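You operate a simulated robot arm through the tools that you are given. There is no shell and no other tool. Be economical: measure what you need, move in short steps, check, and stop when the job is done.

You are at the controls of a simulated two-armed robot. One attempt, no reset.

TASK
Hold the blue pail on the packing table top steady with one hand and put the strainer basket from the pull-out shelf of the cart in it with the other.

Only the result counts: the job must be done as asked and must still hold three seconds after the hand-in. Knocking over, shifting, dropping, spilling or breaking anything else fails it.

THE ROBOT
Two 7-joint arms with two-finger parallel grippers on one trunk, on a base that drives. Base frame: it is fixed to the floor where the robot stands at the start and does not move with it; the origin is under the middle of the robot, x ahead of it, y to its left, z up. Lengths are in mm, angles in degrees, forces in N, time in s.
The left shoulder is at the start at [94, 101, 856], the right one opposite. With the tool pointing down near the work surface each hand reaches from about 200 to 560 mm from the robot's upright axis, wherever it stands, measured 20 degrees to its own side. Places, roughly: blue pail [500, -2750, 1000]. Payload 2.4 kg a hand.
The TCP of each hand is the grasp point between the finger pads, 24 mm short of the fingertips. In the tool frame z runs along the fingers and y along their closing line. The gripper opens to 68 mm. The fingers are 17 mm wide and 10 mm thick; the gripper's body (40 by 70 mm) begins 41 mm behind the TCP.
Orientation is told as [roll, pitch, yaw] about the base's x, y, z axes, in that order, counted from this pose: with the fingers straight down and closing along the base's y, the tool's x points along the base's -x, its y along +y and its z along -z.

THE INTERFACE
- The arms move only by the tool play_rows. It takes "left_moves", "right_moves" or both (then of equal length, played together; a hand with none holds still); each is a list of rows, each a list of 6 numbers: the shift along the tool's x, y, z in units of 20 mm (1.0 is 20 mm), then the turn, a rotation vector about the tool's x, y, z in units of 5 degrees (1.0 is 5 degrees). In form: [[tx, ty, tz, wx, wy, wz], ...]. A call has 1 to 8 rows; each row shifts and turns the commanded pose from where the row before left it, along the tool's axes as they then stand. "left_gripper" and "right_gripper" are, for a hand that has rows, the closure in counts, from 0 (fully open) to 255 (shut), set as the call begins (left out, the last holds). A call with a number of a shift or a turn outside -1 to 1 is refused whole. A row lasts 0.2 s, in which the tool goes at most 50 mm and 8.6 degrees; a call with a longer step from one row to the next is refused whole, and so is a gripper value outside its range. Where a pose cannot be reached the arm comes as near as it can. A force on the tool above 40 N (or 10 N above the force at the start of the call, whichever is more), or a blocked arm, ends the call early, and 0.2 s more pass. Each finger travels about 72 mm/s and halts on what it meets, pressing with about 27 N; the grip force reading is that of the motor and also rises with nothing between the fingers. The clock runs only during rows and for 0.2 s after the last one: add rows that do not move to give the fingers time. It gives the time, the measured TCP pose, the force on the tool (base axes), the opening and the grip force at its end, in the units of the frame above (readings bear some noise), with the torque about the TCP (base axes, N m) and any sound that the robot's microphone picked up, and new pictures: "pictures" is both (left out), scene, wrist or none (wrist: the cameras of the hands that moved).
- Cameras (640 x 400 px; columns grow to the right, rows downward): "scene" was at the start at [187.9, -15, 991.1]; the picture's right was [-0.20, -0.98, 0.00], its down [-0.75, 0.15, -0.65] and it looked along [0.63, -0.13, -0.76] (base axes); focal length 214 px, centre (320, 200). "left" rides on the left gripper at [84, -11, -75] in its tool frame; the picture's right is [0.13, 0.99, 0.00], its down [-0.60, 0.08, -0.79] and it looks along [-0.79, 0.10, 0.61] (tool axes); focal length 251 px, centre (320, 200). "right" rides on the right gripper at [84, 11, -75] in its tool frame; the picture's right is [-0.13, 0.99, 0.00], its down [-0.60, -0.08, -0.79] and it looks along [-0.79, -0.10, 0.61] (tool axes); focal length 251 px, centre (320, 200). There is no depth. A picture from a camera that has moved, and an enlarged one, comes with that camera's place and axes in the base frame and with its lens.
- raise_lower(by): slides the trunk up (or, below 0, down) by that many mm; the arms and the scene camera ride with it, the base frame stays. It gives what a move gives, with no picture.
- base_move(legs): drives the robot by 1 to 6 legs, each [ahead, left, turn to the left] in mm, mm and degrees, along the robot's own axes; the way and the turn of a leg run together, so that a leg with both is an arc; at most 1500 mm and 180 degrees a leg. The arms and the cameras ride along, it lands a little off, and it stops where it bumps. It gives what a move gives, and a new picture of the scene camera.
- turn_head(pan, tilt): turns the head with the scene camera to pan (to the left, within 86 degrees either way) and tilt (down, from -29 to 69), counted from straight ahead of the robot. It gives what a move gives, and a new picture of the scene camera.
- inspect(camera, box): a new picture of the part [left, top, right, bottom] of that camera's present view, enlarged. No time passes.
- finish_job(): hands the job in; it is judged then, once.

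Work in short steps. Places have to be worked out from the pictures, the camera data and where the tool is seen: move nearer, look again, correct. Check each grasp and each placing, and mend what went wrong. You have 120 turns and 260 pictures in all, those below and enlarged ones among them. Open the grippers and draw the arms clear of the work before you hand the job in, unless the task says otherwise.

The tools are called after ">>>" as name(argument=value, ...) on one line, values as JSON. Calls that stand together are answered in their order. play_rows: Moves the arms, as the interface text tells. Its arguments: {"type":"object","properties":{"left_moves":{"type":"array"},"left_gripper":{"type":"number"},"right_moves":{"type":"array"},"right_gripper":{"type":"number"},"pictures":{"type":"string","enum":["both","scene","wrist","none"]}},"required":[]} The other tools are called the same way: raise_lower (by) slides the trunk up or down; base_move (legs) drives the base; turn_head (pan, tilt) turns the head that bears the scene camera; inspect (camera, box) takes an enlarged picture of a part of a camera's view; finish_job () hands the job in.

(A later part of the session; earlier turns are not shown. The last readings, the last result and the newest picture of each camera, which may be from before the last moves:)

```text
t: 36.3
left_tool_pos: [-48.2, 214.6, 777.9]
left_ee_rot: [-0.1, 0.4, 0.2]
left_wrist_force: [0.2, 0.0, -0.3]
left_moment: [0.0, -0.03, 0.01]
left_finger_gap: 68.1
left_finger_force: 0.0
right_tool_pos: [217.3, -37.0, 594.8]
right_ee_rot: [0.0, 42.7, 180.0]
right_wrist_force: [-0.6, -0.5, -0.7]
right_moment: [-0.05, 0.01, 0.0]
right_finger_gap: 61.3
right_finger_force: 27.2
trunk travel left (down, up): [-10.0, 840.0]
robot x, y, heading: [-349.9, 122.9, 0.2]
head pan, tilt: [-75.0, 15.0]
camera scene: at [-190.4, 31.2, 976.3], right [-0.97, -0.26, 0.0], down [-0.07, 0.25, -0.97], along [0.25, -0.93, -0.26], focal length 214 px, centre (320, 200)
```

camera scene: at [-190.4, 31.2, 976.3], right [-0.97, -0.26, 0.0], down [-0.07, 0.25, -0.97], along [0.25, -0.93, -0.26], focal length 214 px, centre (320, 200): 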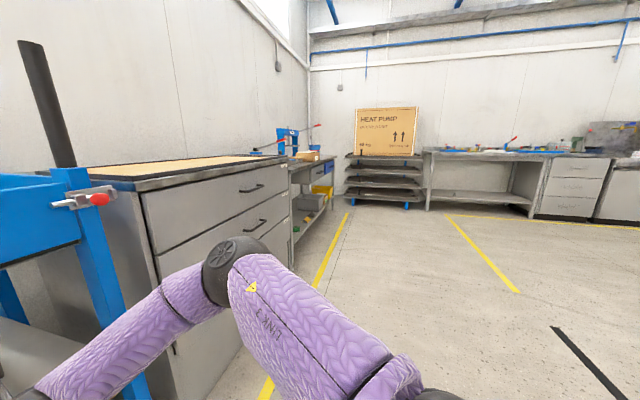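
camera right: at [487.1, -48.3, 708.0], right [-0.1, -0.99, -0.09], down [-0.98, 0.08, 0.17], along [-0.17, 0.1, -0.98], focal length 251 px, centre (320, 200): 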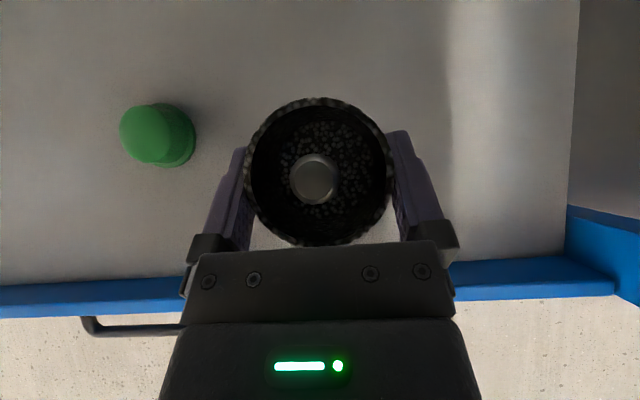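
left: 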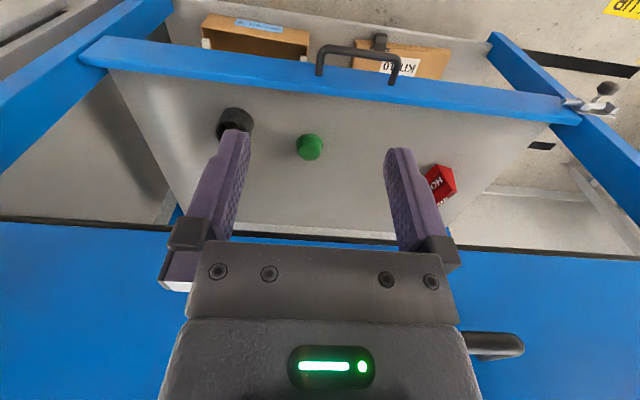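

The way along the wall to the right is clear. I raise the trunk, back off a bit more and strafe right toward the packing table.

>>> raise_lower(by=350)

>>> base_move(legs=[[-150, 0, 0], [0, -1450, 0]])

```text
t: 39.8
left_tool_pos: [-47.6, 214.6, 1127.0]
left_ee_rot: [0.0, 0.4, 0.2]
left_wrist_force: [0.3, 0.0, -0.6]
left_moment: [0.0, -0.02, 0.03]
left_finger_gap: 67.8
left_finger_force: 0.1
right_tool_pos: [204.0, -37.8, 1033.0]
right_ee_rot: [0.0, 52.2, 179.9]
right_wrist_force: [0.1, -0.4, -1.3]
right_moment: [0.0, 0.0, 0.01]
right_finger_gap: 61.2
right_finger_force: 27.1
trunk travel left (down, up): [-360.0, 490.0]
robot x, y, heading: [-351.0, 121.2, 0.1]
head pan, tilt: [-75.0, 15.0]
```

```text
t: 47.9
left_tool_pos: [-195.9, -1224.8, 1127.2]
left_ee_rot: [0.0, 0.3, 0.6]
left_wrist_force: [0.3, -0.1, -0.7]
left_moment: [0.01, -0.02, 0.03]
left_finger_gap: 68.1
left_finger_force: 0.0
right_tool_pos: [57.1, -1474.6, 1033.5]
right_ee_rot: [-0.1, 52.2, -179.6]
right_wrist_force: [0.2, 0.0, -0.7]
right_moment: [0.02, 0.03, 0.04]
right_finger_gap: 61.2
right_finger_force: 27.5
trunk travel left (down, up): [-360.0, 490.0]
robot x, y, heading: [-494.9, -1321.1, 0.3]
head pan, tilt: [-75.0, 15.0]
camera scene: at [-434.8, -1410.6, 1335.5], right [-0.96, -0.27, 0.0], down [-0.07, 0.25, -0.97], along [0.26, -0.93, -0.26], focal length 214 px, centre (320, 200)
```

scene: 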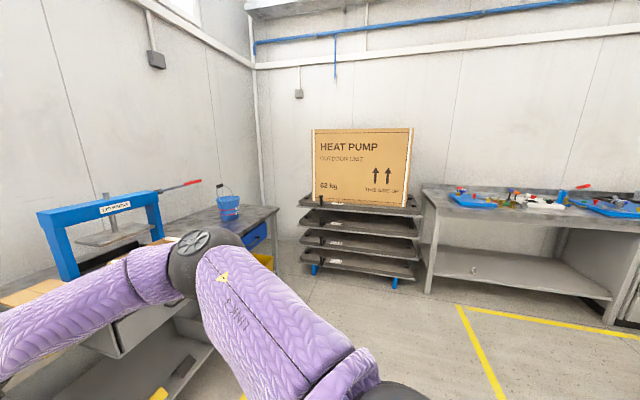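

The blue pail is visible on the table at the right corner. I zoom in on it.

>>> inspect(camera="scene", box=[160, 150, 320, 250])

>>> base_move(legs=[[0, -900, 0]])

>>> turn_head(pan=-20, tilt=25)

```text
4.00 times, centred on (240, 200) of scene
camera zoom: at [-434.8, -1410.6, 1335.5], right [-0.96, -0.27, 0.0], down [-0.07, 0.25, -0.97], along [0.26, -0.93, -0.26], focal length 858 px, centre (640, 200)
```

zoom: 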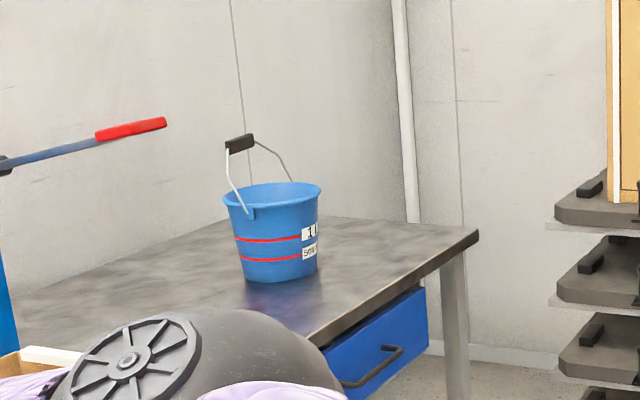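

```text
t: 52.6
left_tool_pos: [-189.9, -2128.9, 1127.7]
left_ee_rot: [-0.1, 0.3, 0.6]
left_wrist_force: [0.4, -1.3, 0.2]
left_moment: [0.03, 0.02, -0.06]
left_finger_gap: 67.9
left_finger_force: 0.1
right_tool_pos: [62.0, -2377.9, 1032.9]
right_ee_rot: [-0.1, 52.2, -179.7]
right_wrist_force: [-1.0, -0.8, -1.2]
right_moment: [0.01, 0.01, -0.01]
right_finger_gap: 61.2
right_finger_force: 27.4
trunk travel left (down, up): [-360.0, 490.0]
robot x, y, heading: [-488.4, -2227.0, 0.3]
head pan, tilt: [-75.0, 15.0]
camera scene: at [-428.8, -2313.5, 1335.4], right [-0.96, -0.26, 0.0], down [-0.07, 0.25, -0.97], along [0.26, -0.93, -0.26], focal length 214 px, centre (320, 200)
```

scene: 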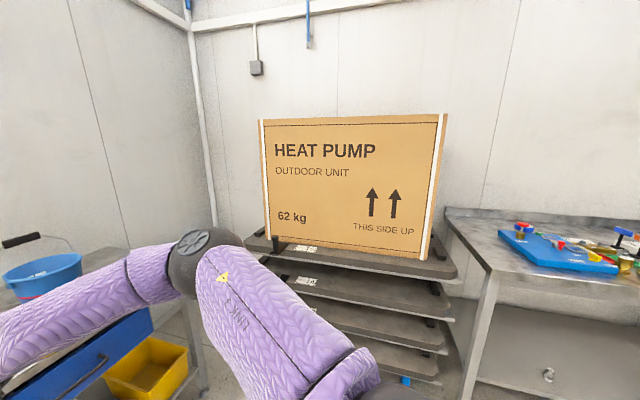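

```text
t: 53.9
left_tool_pos: [-189.0, -2129.0, 1127.8]
left_ee_rot: [-0.1, 0.3, 0.7]
left_wrist_force: [-1.0, 0.0, 0.2]
left_moment: [0.01, -0.01, -0.02]
left_finger_gap: 67.9
left_finger_force: 0.1
right_tool_pos: [62.6, -2378.2, 1033.1]
right_ee_rot: [-0.1, 52.2, -179.6]
right_wrist_force: [0.1, -0.3, -0.9]
right_moment: [0.01, 0.03, 0.01]
right_finger_gap: 61.1
right_finger_force: 27.1
trunk travel left (down, up): [-360.0, 490.0]
robot x, y, heading: [-494.4, -2224.3, 0.4]
head pan, tilt: [-20.0, 25.0]
camera scene: at [-366.7, -2254.3, 1319.2], right [-0.34, -0.94, 0.0], down [-0.4, 0.14, -0.91], along [0.85, -0.31, -0.42], focal length 214 px, centre (320, 200)
```

scene: 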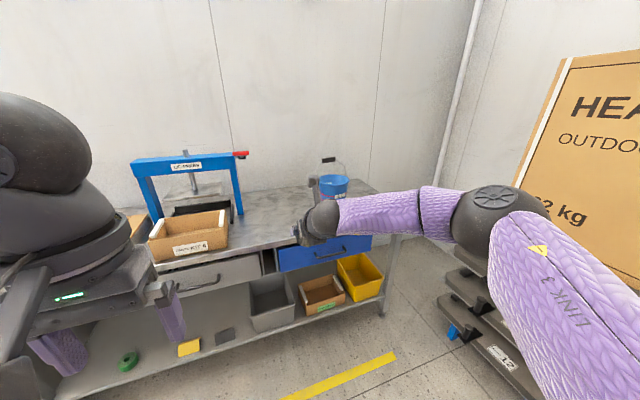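

The pail triangulates to about [611,-2681] with its rim at z≈942 and diameter ≈175. The table front edge is near x≈330. I strafe to centre on it, approach to x≈-150 and look closely, especially at the bail.

>>> base_move(legs=[[0, -455, 0], [300, 0, 0]])

>>> turn_head(pan=0, tilt=35)

```text
t: 58.3
left_tool_pos: [110.2, -2581.1, 1127.6]
left_ee_rot: [-0.2, 0.3, 0.5]
left_wrist_force: [0.0, -0.1, 0.1]
left_moment: [0.0, 0.03, 0.0]
left_finger_gap: 68.0
left_finger_force: 0.1
right_tool_pos: [361.8, -2831.3, 1032.4]
right_ee_rot: [0.0, 52.2, -179.8]
right_wrist_force: [0.5, -0.1, 0.0]
right_moment: [0.02, 0.0, 0.01]
right_finger_gap: 61.0
right_finger_force: 27.5
trunk travel left (down, up): [-360.0, 490.0]
robot x, y, heading: [-194.5, -2675.2, 0.3]
head pan, tilt: [-20.0, 25.0]
camera scene: at [-66.6, -2705.7, 1319.2], right [-0.34, -0.94, 0.0], down [-0.4, 0.14, -0.91], along [0.85, -0.31, -0.42], focal length 214 px, centre (320, 200)
```

scene: 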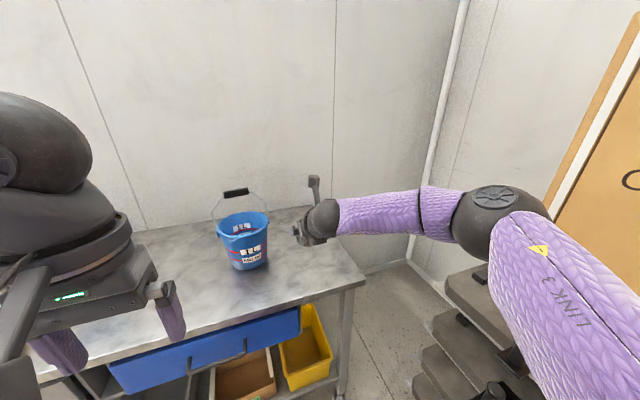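

```text
t: 59.1
left_tool_pos: [110.2, -2580.3, 1128.1]
left_ee_rot: [-0.2, 0.3, 0.5]
left_wrist_force: [0.1, -0.9, -0.1]
left_moment: [0.03, 0.0, 0.01]
left_finger_gap: 68.0
left_finger_force: 0.1
right_tool_pos: [360.9, -2830.5, 1032.2]
right_ee_rot: [-0.1, 52.3, -179.8]
right_wrist_force: [0.5, 1.0, -0.8]
right_moment: [-0.03, -0.01, 0.04]
right_finger_gap: 61.0
right_finger_force: 27.6
trunk travel left (down, up): [-360.0, 490.0]
robot x, y, heading: [-194.2, -2677.6, -0.1]
head pan, tilt: [0.0, 35.0]
camera scene: at [-65.6, -2674.2, 1303.5], right [0.0, -1.0, 0.0], down [-0.57, 0.0, -0.82], along [0.82, 0.0, -0.57], focal length 214 px, centre (320, 200)
```

scene: 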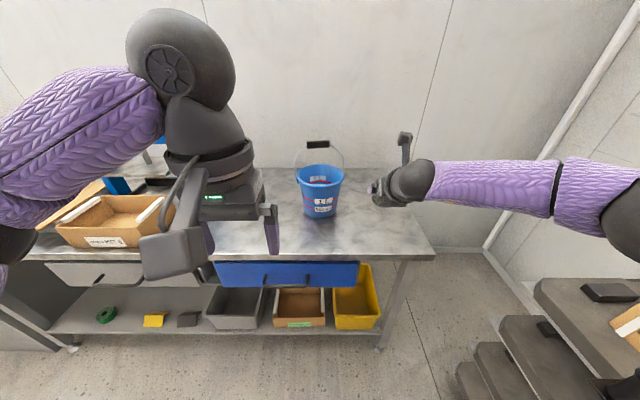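

Good view; I zoom on the pail and bail.

>>> inspect(camera="scene", box=[248, 120, 408, 220])

```text
4.00 times, centred on (328, 170) of scene
camera zoom: at [-65.6, -2674.2, 1303.5], right [0.0, -1.0, 0.0], down [-0.57, 0.0, -0.82], along [0.82, 0.0, -0.57], focal length 858 px, centre (288, 320)
```

zoom: 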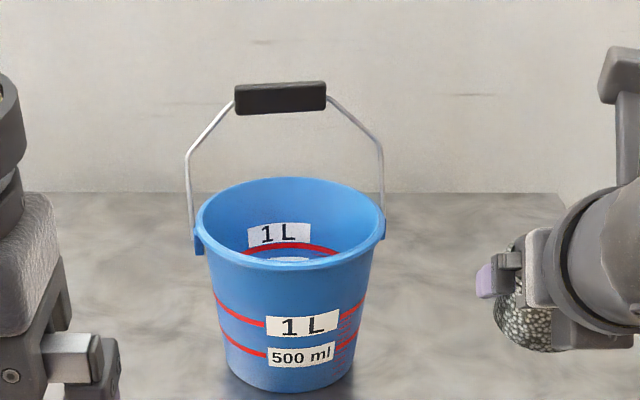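

Pail geometry: rim centre [606,-2676,943], diameter about 168, table z≈795, bail leaning back to about [668,-2676,1033]. The plan is for the left hand to pinch the rim at the front-left. The right hand will come in from the front-right, tilted 30° and yawed 35°. I set the right hand's orientation in free space first.

>>> play_rows(right_moves=[[0, 0, 0, 0, -0.88, 0], [0, 0, 0, 0, -0.88, 0], [0, 0, 0, 0, -0.88, 0], [0, 0, 0, 0, -0.88, 0], [0, 0, 0, 0, -0.92, 0]], pictures="none")

>>> play_rows(right_moves=[[0, 0, 0, 0.5, 0, -0.866], [0, 0, 0, 0.5, 0, -0.866], [0, 0, 0, 0.5, 0, -0.866], [0, 0, 0, 0.5, 0, -0.866], [0, 0, 0, 0.5, 0, -0.866], [0, 0, 0, 0.5, 0, -0.866], [0, 0, 0, 0.5, 0, -0.866]], pictures="both")

```text
t: 60.3
left_tool_pos: [109.3, -2581.3, 1127.7]
left_ee_rot: [-0.1, 0.3, 0.5]
left_wrist_force: [0.2, 0.6, -0.2]
left_moment: [-0.01, 0.01, 0.01]
left_finger_gap: 67.9
left_finger_force: 0.1
right_tool_pos: [334.0, -2846.8, 1037.3]
right_ee_rot: [-0.2, 30.0, -179.8]
right_wrist_force: [0.2, 0.0, -1.3]
right_moment: [-0.01, -0.01, -0.03]
right_finger_gap: 61.3
right_finger_force: 27.4
right hand out of reach, approached as far as the arm can: row 1, 2, 3, 4, 5
trunk travel left (down, up): [-360.0, 490.0]
robot x, y, heading: [-193.6, -2681.1, 0.3]
head pan, tilt: [0.0, 35.0]
```

```text
t: 61.9
left_tool_pos: [109.9, -2580.2, 1127.0]
left_ee_rot: [-0.1, 0.3, 0.5]
left_wrist_force: [1.0, 0.9, 0.7]
left_moment: [-0.01, 0.02, 0.01]
left_finger_gap: 67.9
left_finger_force: 0.0
right_tool_pos: [335.2, -2845.8, 1038.3]
right_ee_rot: [0.0, 30.1, -144.7]
right_wrist_force: [0.0, -0.9, -0.9]
right_moment: [0.01, 0.04, 0.0]
right_finger_gap: 61.2
right_finger_force: 26.6
trunk travel left (down, up): [-360.0, 490.0]
robot x, y, heading: [-196.4, -2676.9, 0.3]
head pan, tilt: [0.0, 35.0]
camera scene: at [-65.6, -2674.2, 1303.4], right [0.0, -1.0, 0.0], down [-0.57, 0.0, -0.82], along [0.82, 0.0, -0.57], focal length 214 px, centre (320, 200)
camera right: at [368.6, -2834.0, 1145.3], right [0.48, -0.87, -0.07], down [-0.8, -0.47, 0.38], along [-0.37, -0.13, -0.92], focal length 251 px, centre (320, 200)
```

scene: 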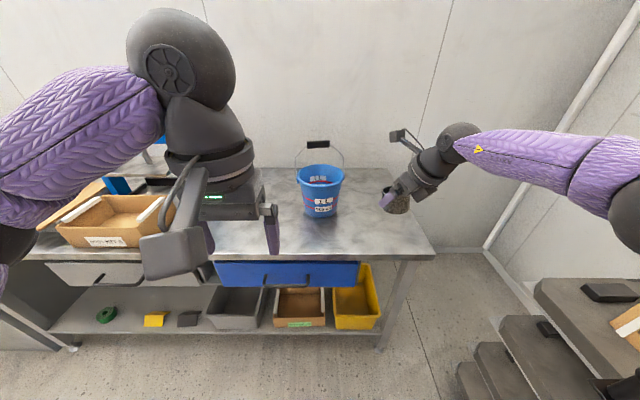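
right: 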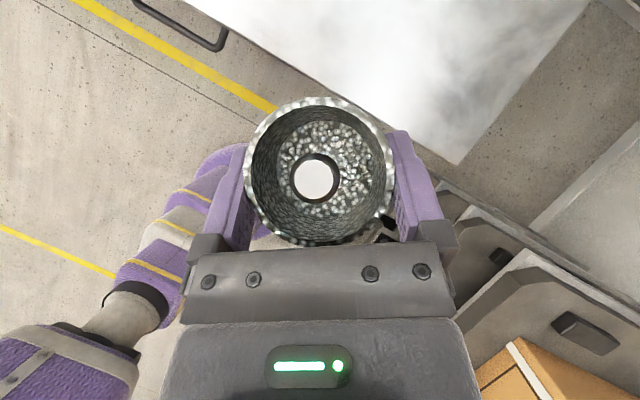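

Right hand is set, pointing toward front-left. Table front edge recomputes to x≈365, so driving to x≈90 is safe. I drive 280 mm forward, then lower the trunk 80 mm.

>>> base_move(legs=[[280, 0, 0]])

>>> raise_lower(by=-80)

>>> turn_head(pan=0, tilt=45)

```text
t: 63.9
left_tool_pos: [392.4, -2580.0, 1126.6]
left_ee_rot: [-0.1, 0.3, 0.4]
left_wrist_force: [0.7, 0.7, -0.1]
left_moment: [-0.01, 0.03, 0.01]
left_finger_gap: 68.1
left_finger_force: 0.1
right_tool_pos: [614.8, -2847.7, 1037.5]
right_ee_rot: [-0.1, 30.0, -144.8]
right_wrist_force: [-0.5, 0.3, -1.0]
right_moment: [-0.01, 0.0, 0.0]
right_finger_gap: 61.2
right_finger_force: 26.7
trunk travel left (down, up): [-360.0, 490.0]
robot x, y, heading: [87.7, -2674.6, -0.0]
head pan, tilt: [0.0, 35.0]
camera scene: at [216.0, -2673.5, 1303.4], right [0.0, -1.0, 0.0], down [-0.57, 0.0, -0.82], along [0.82, 0.0, -0.57], focal length 214 px, centre (320, 200)
```

scene: 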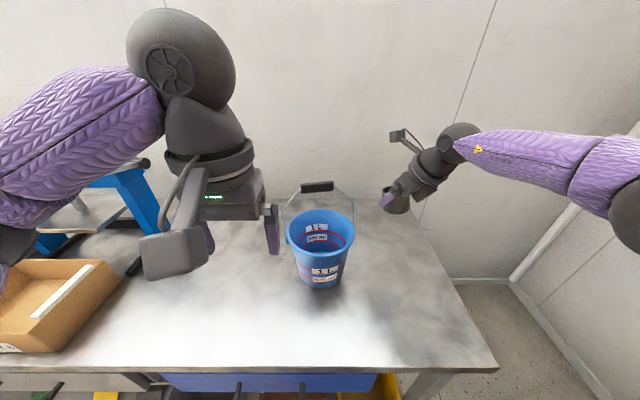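

```text
t: 65.0
left_tool_pos: [389.2, -2578.7, 1048.3]
left_ee_rot: [-0.2, 0.5, 0.5]
left_wrist_force: [-0.7, 0.1, -0.5]
left_moment: [-0.02, 0.01, -0.01]
left_finger_gap: 68.1
left_finger_force: 0.1
right_tool_pos: [615.1, -2846.8, 959.3]
right_ee_rot: [-0.1, 30.1, -144.9]
right_wrist_force: [-0.3, 0.3, -1.1]
right_moment: [0.0, 0.06, 0.0]
right_finger_gap: 61.1
right_finger_force: 27.1
trunk travel left (down, up): [-280.0, 570.0]
robot x, y, heading: [85.9, -2676.5, -0.1]
head pan, tilt: [0.0, 35.0]
```

```text
t: 65.7
left_tool_pos: [391.1, -2580.8, 1047.7]
left_ee_rot: [-0.2, 0.3, 0.3]
left_wrist_force: [0.6, 0.4, 0.2]
left_moment: [0.0, -0.01, 0.06]
left_finger_gap: 68.2
left_finger_force: 0.1
right_tool_pos: [614.7, -2846.0, 958.7]
right_ee_rot: [0.0, 30.0, -144.9]
right_wrist_force: [0.3, 0.9, -1.3]
right_moment: [0.01, -0.02, -0.01]
right_finger_gap: 61.3
right_finger_force: 27.5
trunk travel left (down, up): [-280.0, 570.0]
robot x, y, heading: [90.6, -2675.3, 0.2]
head pan, tilt: [0.0, 45.0]
camera scene: at [224.0, -2673.5, 1207.8], right [0.0, -1.0, 0.0], down [-0.71, 0.0, -0.71], along [0.71, 0.0, -0.71], focal length 214 px, centre (320, 200)
```

scene: 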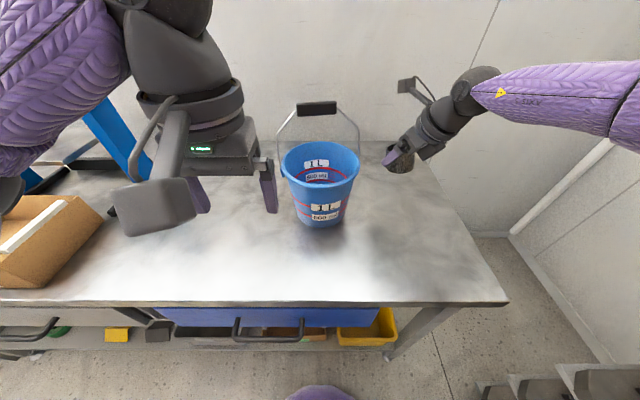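

Rim centre refined to about [597,-2674,947]. I yaw the left hand 30° so its jaw closes radially at the front-left of the rim.

>>> play_rows(left_moves=[[0, 0, 0, 0, 0, -1], [0, 0, 0, 0, 0, -1], [0, 0, 0, 0, 0, -1], [0, 0, 0, 0, 0, -1], [0, 0, 0, 0, 0, -1], [0, 0, 0, 0, 0, -1]], pictures="none")

```text
t: 67.1
left_tool_pos: [391.0, -2580.7, 1048.5]
left_ee_rot: [0.1, 0.3, 30.5]
left_wrist_force: [0.3, 0.0, -0.8]
left_moment: [0.0, 0.01, 0.0]
left_finger_gap: 67.8
left_finger_force: 0.1
right_tool_pos: [615.6, -2847.2, 957.6]
right_ee_rot: [0.0, 29.9, -144.8]
right_wrist_force: [0.1, 0.1, -1.2]
right_moment: [0.01, 0.01, -0.01]
right_finger_gap: 61.3
right_finger_force: 26.8
trunk travel left (down, up): [-280.0, 570.0]
robot x, y, heading: [89.1, -2673.0, -0.0]
head pan, tilt: [0.0, 45.0]
```

Now I move the left hand forward 120 mm toward the rim at the same height and look.

>>> play_rows(left_moves=[[-0.94, -0.77, 0, 0, 0, 0], [-0.94, -0.77, 0, 0, 0, 0], [-0.94, -0.77, 0, 0, 0, 0], [-0.94, -0.77, 0, 0, 0, 0], [-0.94, -0.77, 0, 0, 0, 0]], pictures="both")

```text
t: 68.3
left_tool_pos: [511.6, -2598.3, 1048.2]
left_ee_rot: [0.1, 0.2, 30.4]
left_wrist_force: [-0.1, 0.4, -0.1]
left_moment: [-0.03, 0.0, -0.01]
left_finger_gap: 67.9
left_finger_force: 0.0
right_tool_pos: [614.4, -2846.9, 958.5]
right_ee_rot: [0.1, 30.0, -144.8]
right_wrist_force: [-0.1, -0.5, -1.9]
right_moment: [-0.04, -0.04, 0.01]
right_finger_gap: 61.2
right_finger_force: 26.3
trunk travel left (down, up): [-280.0, 570.0]
robot x, y, heading: [89.0, -2672.5, -0.1]
head pan, tilt: [0.0, 45.0]
camera scene: at [224.0, -2673.6, 1207.7], right [0.0, -1.0, 0.0], down [-0.71, 0.0, -0.71], along [0.71, 0.0, -0.71], focal length 214 px, centre (320, 200)
camera left: at [444.4, -2650.0, 1124.2], right [-0.61, 0.79, 0.0], down [0.49, 0.37, 0.79], along [0.62, 0.49, -0.61], focal length 251 px, centre (320, 200)
```

scene: 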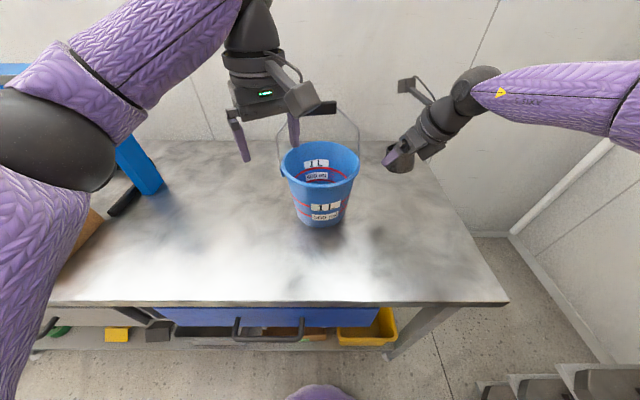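
left: 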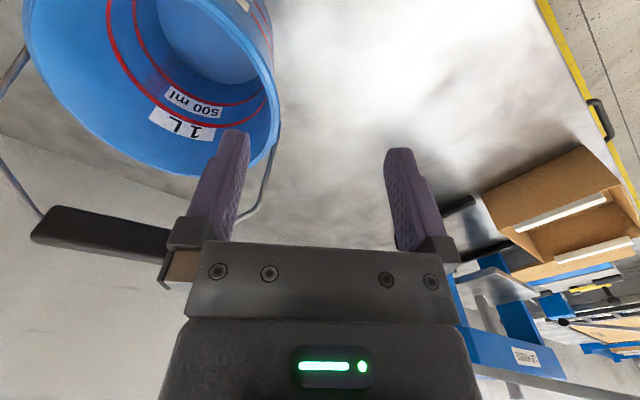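

Rim projection agrees with centre [597,-2674] and radius ≈83. I move the left hand over the pinch point [557,-2605] and lower partway.

>>> play_rows(left_moves=[[-0.9, -0.71, 0, 0, 0, 0], [-0.9, -0.71, 0, 0, 0, 0], [0, 0, 1, 0, 0, 0], [0, 0, 1, 0, 0, 0], [0, 0, 0.8, 0, 0, 0]], pictures="both")

```text
t: 69.5
left_tool_pos: [555.0, -2605.0, 991.3]
left_ee_rot: [0.1, 0.4, 30.4]
left_wrist_force: [0.4, 0.7, -1.0]
left_moment: [0.01, 0.01, 0.02]
left_finger_gap: 68.0
left_finger_force: 0.0
right_tool_pos: [614.5, -2846.7, 958.0]
right_ee_rot: [0.0, 30.1, -144.8]
right_wrist_force: [0.3, -0.2, -1.3]
right_moment: [-0.02, 0.0, 0.0]
right_finger_gap: 61.2
right_finger_force: 26.8
trunk travel left (down, up): [-280.0, 570.0]
robot x, y, heading: [85.8, -2670.4, 0.0]
head pan, tilt: [0.0, 45.0]
camera scene: at [224.0, -2673.5, 1207.7], right [0.0, -1.0, 0.0], down [-0.71, 0.0, -0.71], along [0.71, 0.0, -0.71], focal length 214 px, centre (320, 200)
camera left: at [488.8, -2657.1, 1067.5], right [-0.61, 0.79, 0.0], down [0.48, 0.38, 0.79], along [0.62, 0.49, -0.61], focal length 251 px, centre (320, 200)
```

scene: 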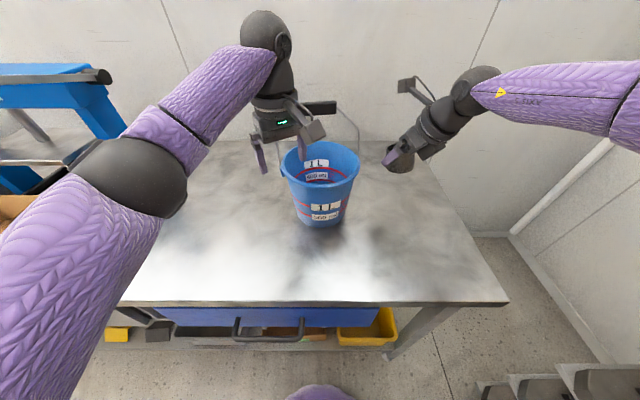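
left: 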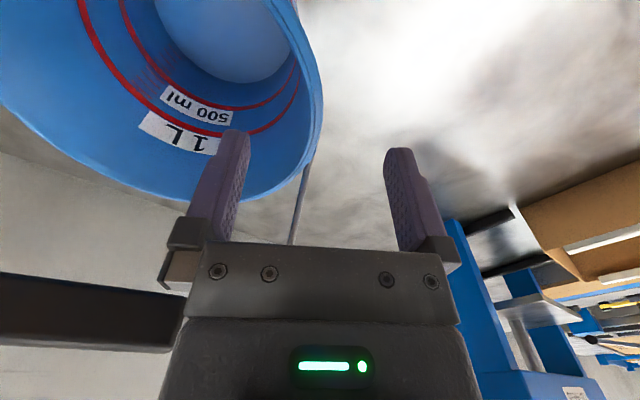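

The TCP sits just over the rim's outer edge. I shift 3 mm inward, lower 56 mm and check.

>>> play_rows(left_moves=[[0, -0.15, 0.8, 0, 0, 0], [0, 0, 1, 0, 0, 0], [0, 0, 1, 0, 0, 0]], pictures="both")

```text
t: 70.3
left_tool_pos: [557.5, -2609.1, 935.6]
left_ee_rot: [0.1, 0.3, 30.5]
left_wrist_force: [0.4, 0.5, 0.2]
left_moment: [0.0, 0.0, 0.01]
left_finger_gap: 68.0
left_finger_force: 0.1
right_tool_pos: [616.7, -2846.1, 958.4]
right_ee_rot: [0.0, 30.0, -144.8]
right_wrist_force: [-0.3, -0.5, -0.9]
right_moment: [0.01, 0.01, -0.01]
right_finger_gap: 60.9
right_finger_force: 27.4
trunk travel left (down, up): [-280.0, 570.0]
robot x, y, heading: [87.8, -2675.5, 0.1]
head pan, tilt: [0.0, 45.0]
camera scene: at [224.0, -2673.5, 1207.7], right [0.0, -1.0, 0.0], down [-0.71, 0.0, -0.71], along [0.71, 0.0, -0.71], focal length 214 px, centre (320, 200)
camera left: at [490.6, -2659.9, 1011.4], right [-0.61, 0.79, 0.0], down [0.48, 0.37, 0.79], along [0.62, 0.49, -0.61], focal length 251 px, centre (320, 200)
```

scene: 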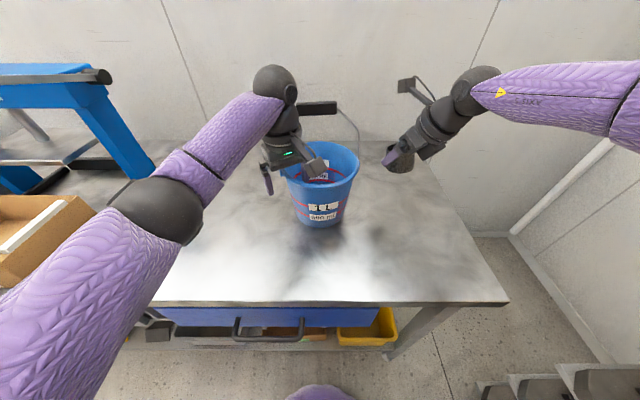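
left: 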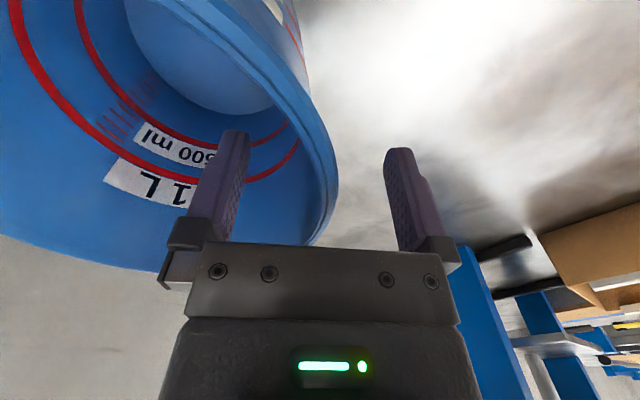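

Rim is between the fingers, about 3 mm off centre. I correct 2.5 mm outward, then close the left gripper on it.

>>> play_rows(left_moves=[[0, 0.12, 0, 0, 0, 0], [0, 0, 0, 0, 0, 0]], pictures="none")

>>> play_rows(left_moves=[[0, 0, 0, 0, 0, 0], [0, 0, 0, 0, 0, 0], [0, 0, 0, 0, 0, 0], [0, 0, 0, 0, 0, 0], [0, 0, 0, 0, 0, 0]], left_gripper=255, pictures="both")

```text
t: 70.9
left_tool_pos: [556.3, -2606.7, 934.7]
left_ee_rot: [0.0, 0.3, 30.4]
left_wrist_force: [0.0, 0.3, 1.0]
left_moment: [-0.02, -0.02, 0.0]
left_finger_gap: 67.9
left_finger_force: 0.0
right_tool_pos: [614.9, -2846.8, 957.9]
right_ee_rot: [0.0, 30.0, -144.7]
right_wrist_force: [0.0, 0.6, -0.7]
right_moment: [-0.02, 0.0, -0.01]
right_finger_gap: 61.3
right_finger_force: 27.2
trunk travel left (down, up): [-280.0, 570.0]
robot x, y, heading: [90.4, -2676.3, -0.0]
head pan, tilt: [0.0, 45.0]
```

```text
t: 72.1
left_tool_pos: [555.1, -2605.8, 936.1]
left_ee_rot: [0.0, 0.2, 30.4]
left_wrist_force: [-0.1, -1.2, 8.0]
left_moment: [-0.73, -0.86, -0.22]
left_finger_gap: 6.0
left_finger_force: 27.1
right_tool_pos: [613.7, -2846.3, 958.3]
right_ee_rot: [0.0, 30.0, -144.8]
right_wrist_force: [0.7, 0.2, 0.0]
right_moment: [-0.03, -0.03, -0.03]
right_finger_gap: 61.2
right_finger_force: 26.7
trunk travel left (down, up): [-280.0, 570.0]
robot x, y, heading: [86.4, -2673.0, 0.0]
head pan, tilt: [0.0, 45.0]
camera scene: at [223.2, -2673.8, 1207.9], right [0.0, -1.0, 0.0], down [-0.71, 0.0, -0.71], along [0.71, 0.0, -0.71], focal length 214 px, centre (320, 200)
camera left: at [488.6, -2658.2, 1012.2], right [-0.61, 0.79, 0.0], down [0.48, 0.38, 0.79], along [0.62, 0.48, -0.61], focal length 251 px, centre (320, 200)
```

scene: 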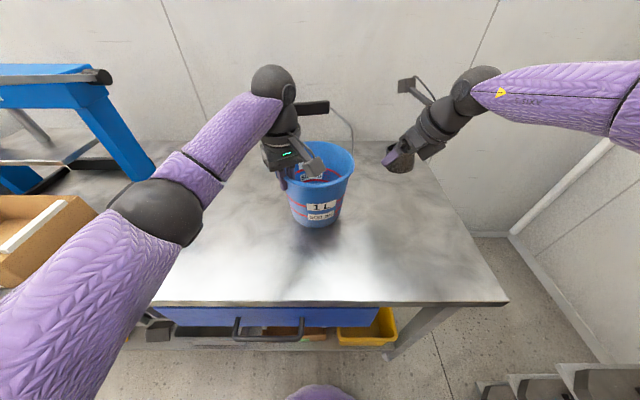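
left: 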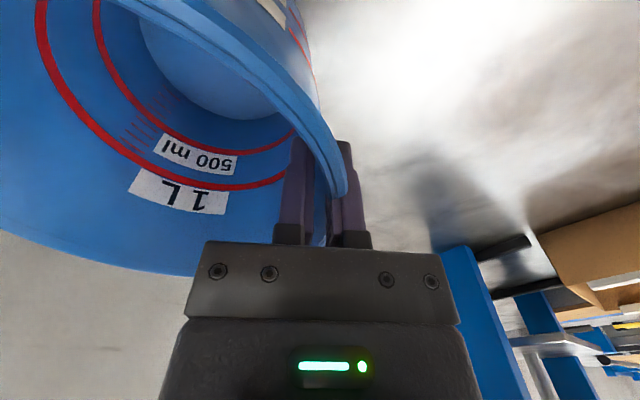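

The rim is gripped (6 mm, 27 N), but the pail appears to have shifted or tilted slightly. I zoom to check.

>>> inspect(camera="scene", box=[240, 90, 400, 240])

```text
2.67 times, centred on (320, 165) of scene
camera zoom: at [223.2, -2673.8, 1207.9], right [0.0, -1.0, 0.0], down [-0.71, 0.0, -0.71], along [0.71, 0.0, -0.71], focal length 572 px, centre (320, 293)
```

zoom: 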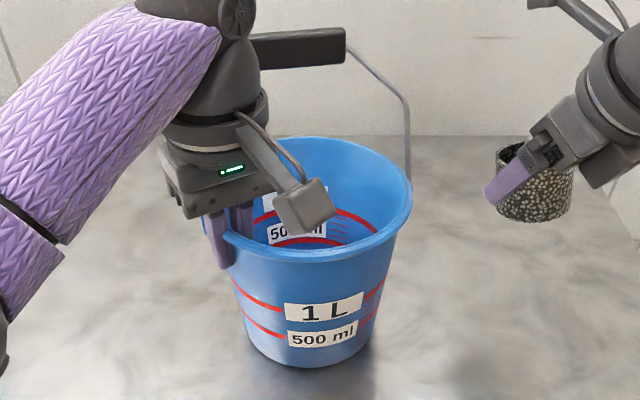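

Readings suggest the pail's tapered wall aligned with my vertical fingers, tilting the pail slightly onto its back edge. I rotate the left hand 5° about its tangent axis so the fingertips lean inward, and watch the force.

>>> play_rows(left_moves=[[0, 0, 0, 0.5, 0, 0], [0, 0, 0, 0.5, 0, 0], [0, 0, 0, 0, 0, 0]], pictures="scene")

>>> inspect(camera="scene", box=[240, 90, 400, 240])

```text
t: 72.9
left_tool_pos: [554.8, -2606.3, 935.2]
left_ee_rot: [-5.0, 0.3, 30.4]
left_wrist_force: [-2.8, -2.1, 5.4]
left_moment: [-0.67, -0.4, -0.31]
left_finger_gap: 2.9
left_finger_force: 26.7
right_tool_pos: [614.8, -2847.0, 957.4]
right_ee_rot: [0.1, 30.1, -144.8]
right_wrist_force: [-0.1, 0.1, -1.4]
right_moment: [-0.05, -0.01, 0.0]
right_finger_gap: 61.1
right_finger_force: 26.9
trunk travel left (down, up): [-280.0, 570.0]
robot x, y, heading: [85.6, -2672.9, 0.2]
head pan, tilt: [0.0, 45.0]
camera scene: at [223.3, -2673.7, 1207.8], right [0.0, -1.0, 0.0], down [-0.71, 0.0, -0.71], along [0.71, 0.0, -0.71], focal length 214 px, centre (320, 200)
```

scene: 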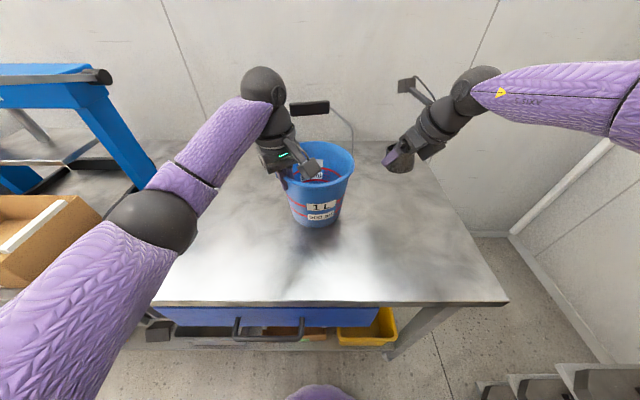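

```text
2.67 times, centred on (320, 165) of scene
camera zoom: at [223.3, -2673.7, 1207.8], right [0.0, -1.0, 0.0], down [-0.71, 0.0, -0.71], along [0.71, 0.0, -0.71], focal length 572 px, centre (320, 293)
```

zoom: 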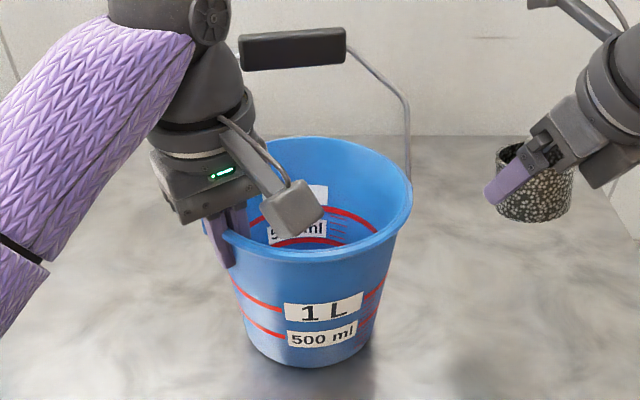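

The gap dropped to 2.9 mm and the force went down, so the pads align better. I turn another 4°.

>>> play_rows(left_moves=[[0, 0, 0, 0.4, 0, 0], [0, 0, 0, 0.4, 0, 0], [0, 0, 0, 0, 0, 0]], pictures="none")

>>> inspect(camera="scene", box=[240, 90, 400, 240])

>>> inspect(camera="left", box=[0, 0, 640, 400])

```text
t: 73.7
left_tool_pos: [555.6, -2606.4, 935.5]
left_ee_rot: [-8.9, 0.3, 30.5]
left_wrist_force: [0.4, 0.6, -1.5]
left_moment: [0.1, 0.1, 0.02]
left_finger_gap: 2.9
left_finger_force: 26.9
right_tool_pos: [615.5, -2846.2, 958.8]
right_ee_rot: [-0.1, 29.9, -144.8]
right_wrist_force: [0.7, 0.7, -1.9]
right_moment: [0.0, 0.02, 0.0]
right_finger_gap: 61.0
right_finger_force: 27.0
trunk travel left (down, up): [-280.0, 570.0]
robot x, y, heading: [88.7, -2673.8, -0.1]
head pan, tilt: [0.0, 45.0]
```

```text
2.67 times, centred on (320, 165) of scene
camera zoom: at [224.2, -2673.5, 1207.7], right [0.0, -1.0, 0.0], down [-0.71, 0.0, -0.71], along [0.71, 0.0, -0.71], focal length 572 px, centre (320, 293)
```

zoom: 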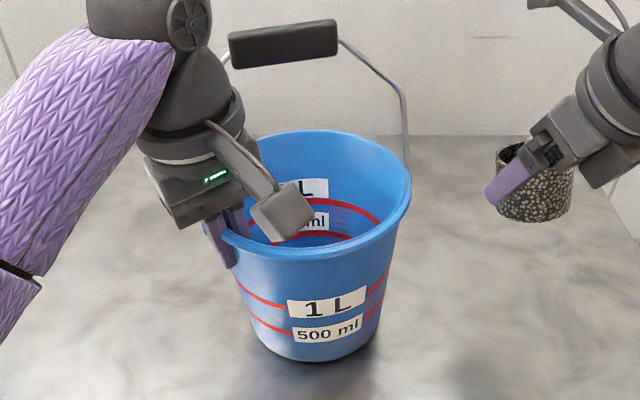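

```text
1.00 times, centred on (320, 200) of left (not enlarged: the box is as wide or as high as the picture)
camera zoom: at [483.5, -2647.1, 1012.2], right [-0.61, 0.78, -0.15], down [0.42, 0.48, 0.77], along [0.67, 0.4, -0.62], focal length 251 px, centre (320, 200)
```

zoom: 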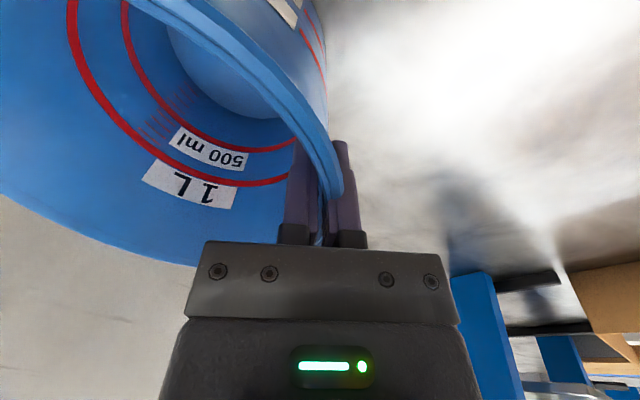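

Force is now ≈ −1.5 N with almost no torque, so the hand may be carrying the pail. I zoom in closer on the pail base to judge tilt.

>>> inspect(camera="scene", box=[280, 135, 360, 235])

```text
4.00 times, centred on (320, 185) of scene
camera zoom: at [224.2, -2673.5, 1207.7], right [0.0, -1.0, 0.0], down [-0.71, 0.0, -0.71], along [0.71, 0.0, -0.71], focal length 858 px, centre (320, 260)
```

zoom: 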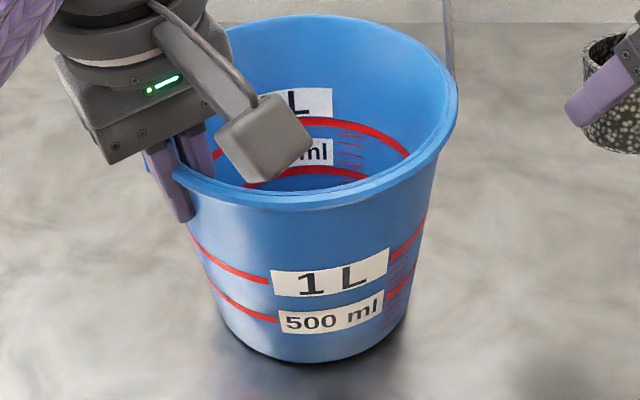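

The pail leans left with its right edge slightly lifted. The hand tilt now matches the wall taper, so I open the left gripper to let the pail settle upright, then re-centre and grip again.

>>> play_rows(left_moves=[[0, 0, 0, 0, 0, 0], [0, 0, 0, 0, 0, 0], [0, 0, 0, 0, 0, 0], [0, 0, 0, 0, 0, 0]], left_gripper=110, pictures="wrist")

>>> inspect(camera="scene", box=[280, 135, 360, 235])

```text
t: 74.7
left_tool_pos: [555.8, -2606.9, 935.1]
left_ee_rot: [-8.9, 0.2, 30.5]
left_wrist_force: [-0.2, -0.3, -0.2]
left_moment: [0.0, 0.0, -0.03]
left_finger_gap: 38.4
left_finger_force: 0.1
right_tool_pos: [615.5, -2846.1, 958.0]
right_ee_rot: [0.1, 30.0, -144.8]
right_wrist_force: [-0.8, -0.1, -1.2]
right_moment: [0.02, 0.0, -0.02]
right_finger_gap: 61.0
right_finger_force: 27.2
trunk travel left (down, up): [-280.0, 570.0]
robot x, y, heading: [91.0, -2676.7, 0.0]
head pan, tilt: [0.0, 45.0]
camera left: at [483.4, -2647.2, 1012.4], right [-0.61, 0.78, -0.15], down [0.42, 0.48, 0.77], along [0.67, 0.4, -0.62], focal length 251 px, centre (320, 200)
```

left: 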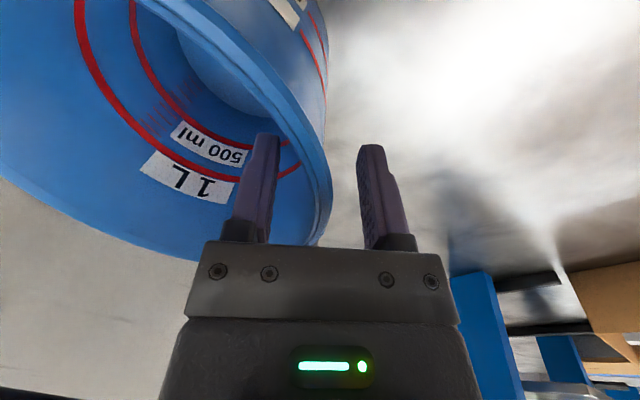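

```text
4.00 times, centred on (320, 185) of scene
camera zoom: at [224.0, -2673.5, 1207.7], right [0.0, -1.0, 0.0], down [-0.71, 0.0, -0.71], along [0.71, 0.0, -0.71], focal length 858 px, centre (320, 260)
```

zoom: 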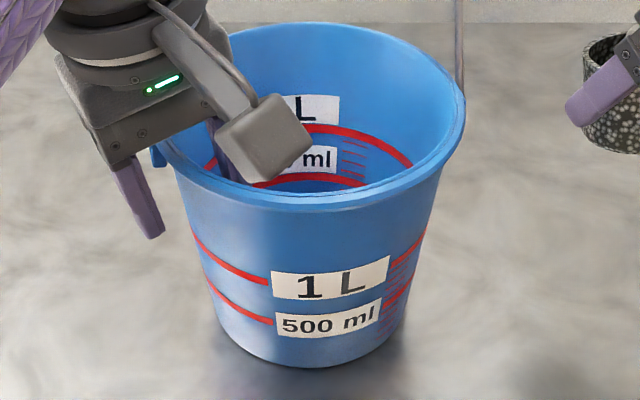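

The pail sits upright again. Compared with the gripped view, the rim rests about 5 mm further inward, so I shift the left hand 5 mm inward and close again.

>>> play_rows(left_moves=[[0, -0.25, 0, 0, 0, 0], [0, 0, 0, 0, 0, 0]], pictures="none")

>>> play_rows(left_moves=[[0, 0, 0, 0, 0, 0], [0, 0, 0, 0, 0, 0], [0, 0, 0, 0, 0, 0], [0, 0, 0, 0, 0, 0]], left_gripper=255, pictures="wrist")

>>> inspect(camera="scene", box=[280, 135, 360, 235])

```text
t: 75.3
left_tool_pos: [558.2, -2610.5, 935.8]
left_ee_rot: [-8.9, 0.2, 30.4]
left_wrist_force: [-0.6, 0.0, 0.4]
left_moment: [0.0, 0.01, 0.01]
left_finger_gap: 38.8
left_finger_force: 0.1
right_tool_pos: [615.6, -2845.6, 958.6]
right_ee_rot: [0.1, 30.0, -144.8]
right_wrist_force: [0.8, -0.1, -1.4]
right_moment: [0.01, 0.0, 0.01]
right_finger_gap: 61.1
right_finger_force: 27.0
trunk travel left (down, up): [-280.0, 570.0]
robot x, y, heading: [88.7, -2673.5, 0.2]
head pan, tilt: [0.0, 45.0]
```

```text
t: 76.3
left_tool_pos: [558.1, -2610.7, 935.1]
left_ee_rot: [-8.8, 0.4, 30.4]
left_wrist_force: [0.2, 1.1, -2.3]
left_moment: [0.08, 0.09, -0.01]
left_finger_gap: 2.9
left_finger_force: 26.9
right_tool_pos: [615.2, -2845.4, 957.4]
right_ee_rot: [0.0, 30.0, -144.9]
right_wrist_force: [0.2, -0.2, -1.6]
right_moment: [0.0, -0.01, 0.0]
right_finger_gap: 61.2
right_finger_force: 27.7
trunk travel left (down, up): [-280.0, 570.0]
robot x, y, heading: [86.6, -2677.9, 0.3]
head pan, tilt: [0.0, 45.0]
camera left: at [485.6, -2651.3, 1013.1], right [-0.61, 0.78, -0.15], down [0.42, 0.48, 0.77], along [0.67, 0.4, -0.62], focal length 251 px, centre (320, 200)
```

left: 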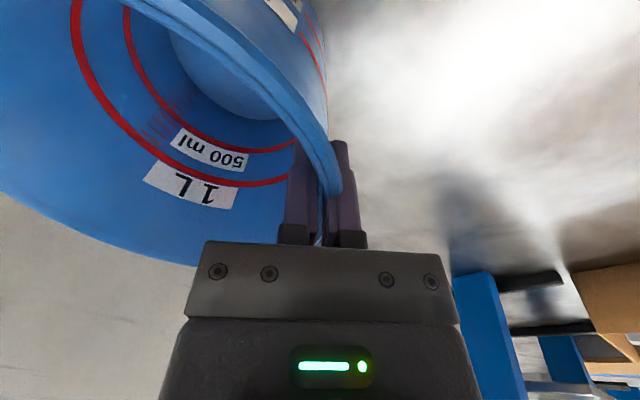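

```text
4.00 times, centred on (320, 185) of scene
camera zoom: at [224.1, -2673.5, 1207.7], right [0.0, -1.0, 0.0], down [-0.71, 0.0, -0.71], along [0.71, 0.0, -0.71], focal length 858 px, centre (320, 260)
```

zoom: 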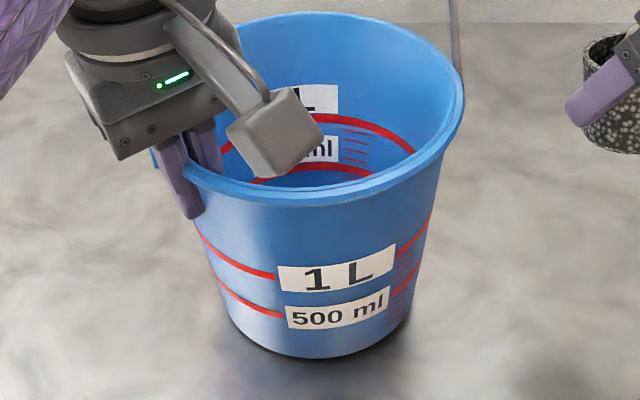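

A lean of about 3° remains, so I rotate the left hand back 3°.

>>> play_rows(left_moves=[[0, 0, 0, -0.3, 0, 0], [0, 0, 0, -0.3, 0, 0], [0, 0, 0, 0, 0, 0]], pictures="none")

>>> inspect(camera="scene", box=[280, 135, 360, 235])

```text
t: 77.1
left_tool_pos: [558.5, -2611.3, 935.9]
left_ee_rot: [-6.0, 0.2, 30.3]
left_wrist_force: [0.0, 0.1, -0.8]
left_moment: [0.13, 0.09, 0.03]
left_finger_gap: 2.6
left_finger_force: 26.7
right_tool_pos: [615.0, -2846.5, 959.0]
right_ee_rot: [0.0, 30.0, -144.8]
right_wrist_force: [0.0, 0.9, -0.6]
right_moment: [-0.03, 0.01, -0.03]
right_finger_gap: 61.0
right_finger_force: 27.0
trunk travel left (down, up): [-280.0, 570.0]
robot x, y, heading: [85.6, -2668.8, 0.1]
head pan, tilt: [0.0, 45.0]
```

```text
4.00 times, centred on (320, 185) of scene
camera zoom: at [224.1, -2673.5, 1207.7], right [0.0, -1.0, 0.0], down [-0.71, 0.0, -0.71], along [0.71, 0.0, -0.71], focal length 858 px, centre (320, 260)
```

zoom: 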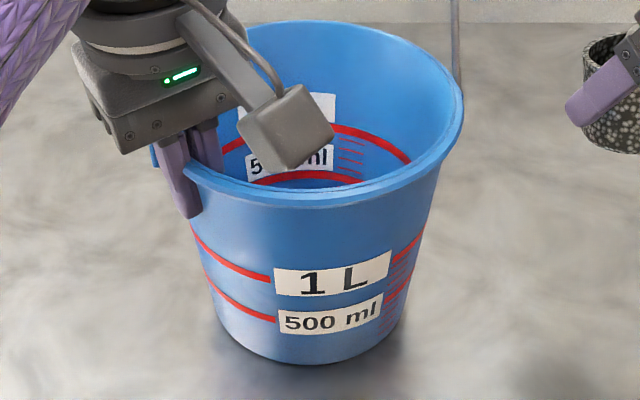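

The pail is held upright now. To keep the right wrist camera clear of the bail I yaw the right hand 20° more, to 55°, raise it and draw it back before going in from the front-right.

>>> play_rows(right_moves=[[0, 0, 0, 0.5, 0, -0.866], [0, 0, 0, 0.5, 0, -0.866], [0, 0, 0, 0.5, 0, -0.866], [0, 0, 0, 0.5, 0, -0.866], [-0.22, -0.85, -0.81, 0, 0, 0], [-0.22, -0.85, -0.81, 0, 0, 0], [-0.22, -0.85, -0.81, 0, 0, 0], [-0.22, -0.85, -0.81, 0, 0, 0]], pictures="both")

```text
t: 78.9
left_tool_pos: [559.4, -2609.3, 936.0]
left_ee_rot: [-6.0, 0.3, 30.3]
left_wrist_force: [-2.0, 0.5, 1.1]
left_moment: [0.07, 0.02, 0.0]
left_finger_gap: 2.3
left_finger_force: 26.8
right_tool_pos: [530.7, -2847.9, 1005.6]
right_ee_rot: [-0.1, 29.9, -124.9]
right_wrist_force: [0.5, -0.4, -1.1]
right_moment: [0.01, 0.01, -0.02]
right_finger_gap: 61.1
right_finger_force: 27.2
trunk travel left (down, up): [-280.0, 570.0]
robot x, y, heading: [89.6, -2672.6, 0.3]
head pan, tilt: [0.0, 45.0]
camera scene: at [223.9, -2673.5, 1207.8], right [0.0, -1.0, 0.0], down [-0.71, 0.0, -0.71], along [0.71, 0.0, -0.71], focal length 214 px, centre (320, 200)
camera right: at [560.7, -2822.4, 1112.6], right [0.75, -0.66, -0.07], down [-0.59, -0.71, 0.38], along [-0.3, -0.25, -0.92], focal length 251 px, centre (320, 200)
```

scene: 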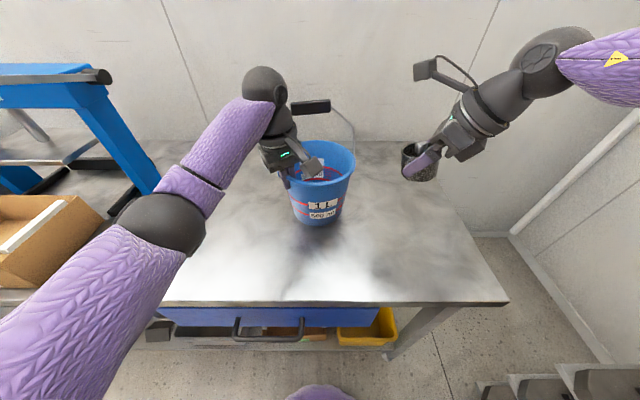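
right: 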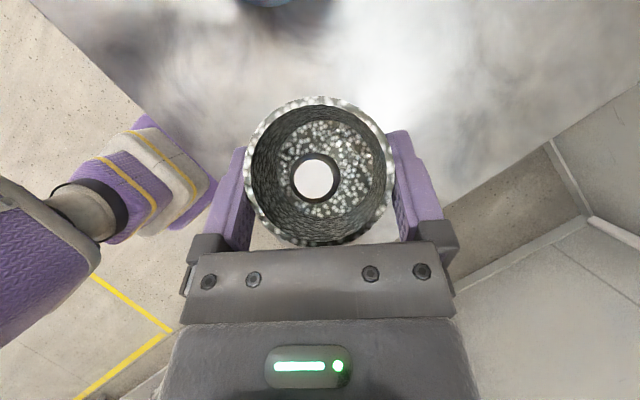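

The pose is as planned. I move 70 mm in +y to line up with the entry path.

>>> play_rows(right_moves=[[0.83, -0.67, 0.48, 0, 0, 0], [0.83, -0.67, 0.48, 0, 0, 0], [0.83, -0.67, 0.48, 0, 0, 0]], pictures="both")

```text
t: 79.7
left_tool_pos: [559.0, -2610.2, 935.8]
left_ee_rot: [-5.9, 0.4, 30.4]
left_wrist_force: [1.0, 0.2, 0.7]
left_moment: [0.19, -0.07, 0.04]
left_finger_gap: 2.5
left_finger_force: 26.9
right_tool_pos: [532.1, -2776.3, 1005.4]
right_ee_rot: [-0.1, 29.9, -124.8]
right_wrist_force: [-0.2, 0.1, -0.8]
right_moment: [-0.02, 0.0, -0.01]
right_finger_gap: 60.9
right_finger_force: 27.2
trunk travel left (down, up): [-280.0, 570.0]
robot x, y, heading: [91.0, -2672.0, 0.1]
head pan, tilt: [0.0, 45.0]
camera scene: at [224.0, -2673.5, 1207.7], right [0.0, -1.0, 0.0], down [-0.71, 0.0, -0.71], along [0.71, 0.0, -0.71], focal length 214 px, centre (320, 200)
camera right: at [560.8, -2751.9, 1111.9], right [0.75, -0.66, -0.07], down [-0.59, -0.71, 0.38], along [-0.3, -0.25, -0.92], focal length 251 px, centre (320, 200)
```

scene: 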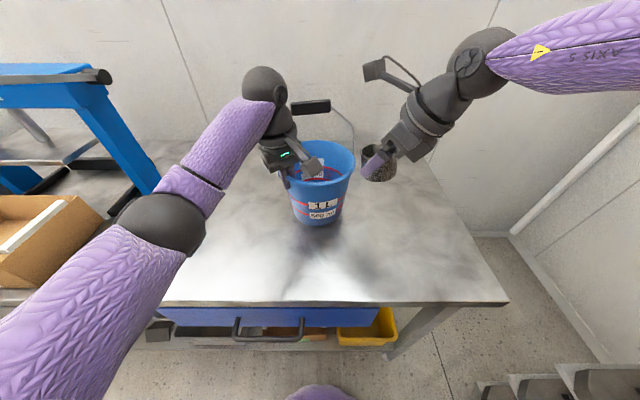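
right: 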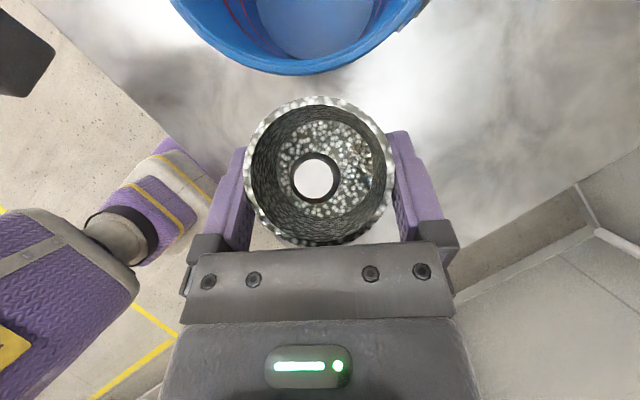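

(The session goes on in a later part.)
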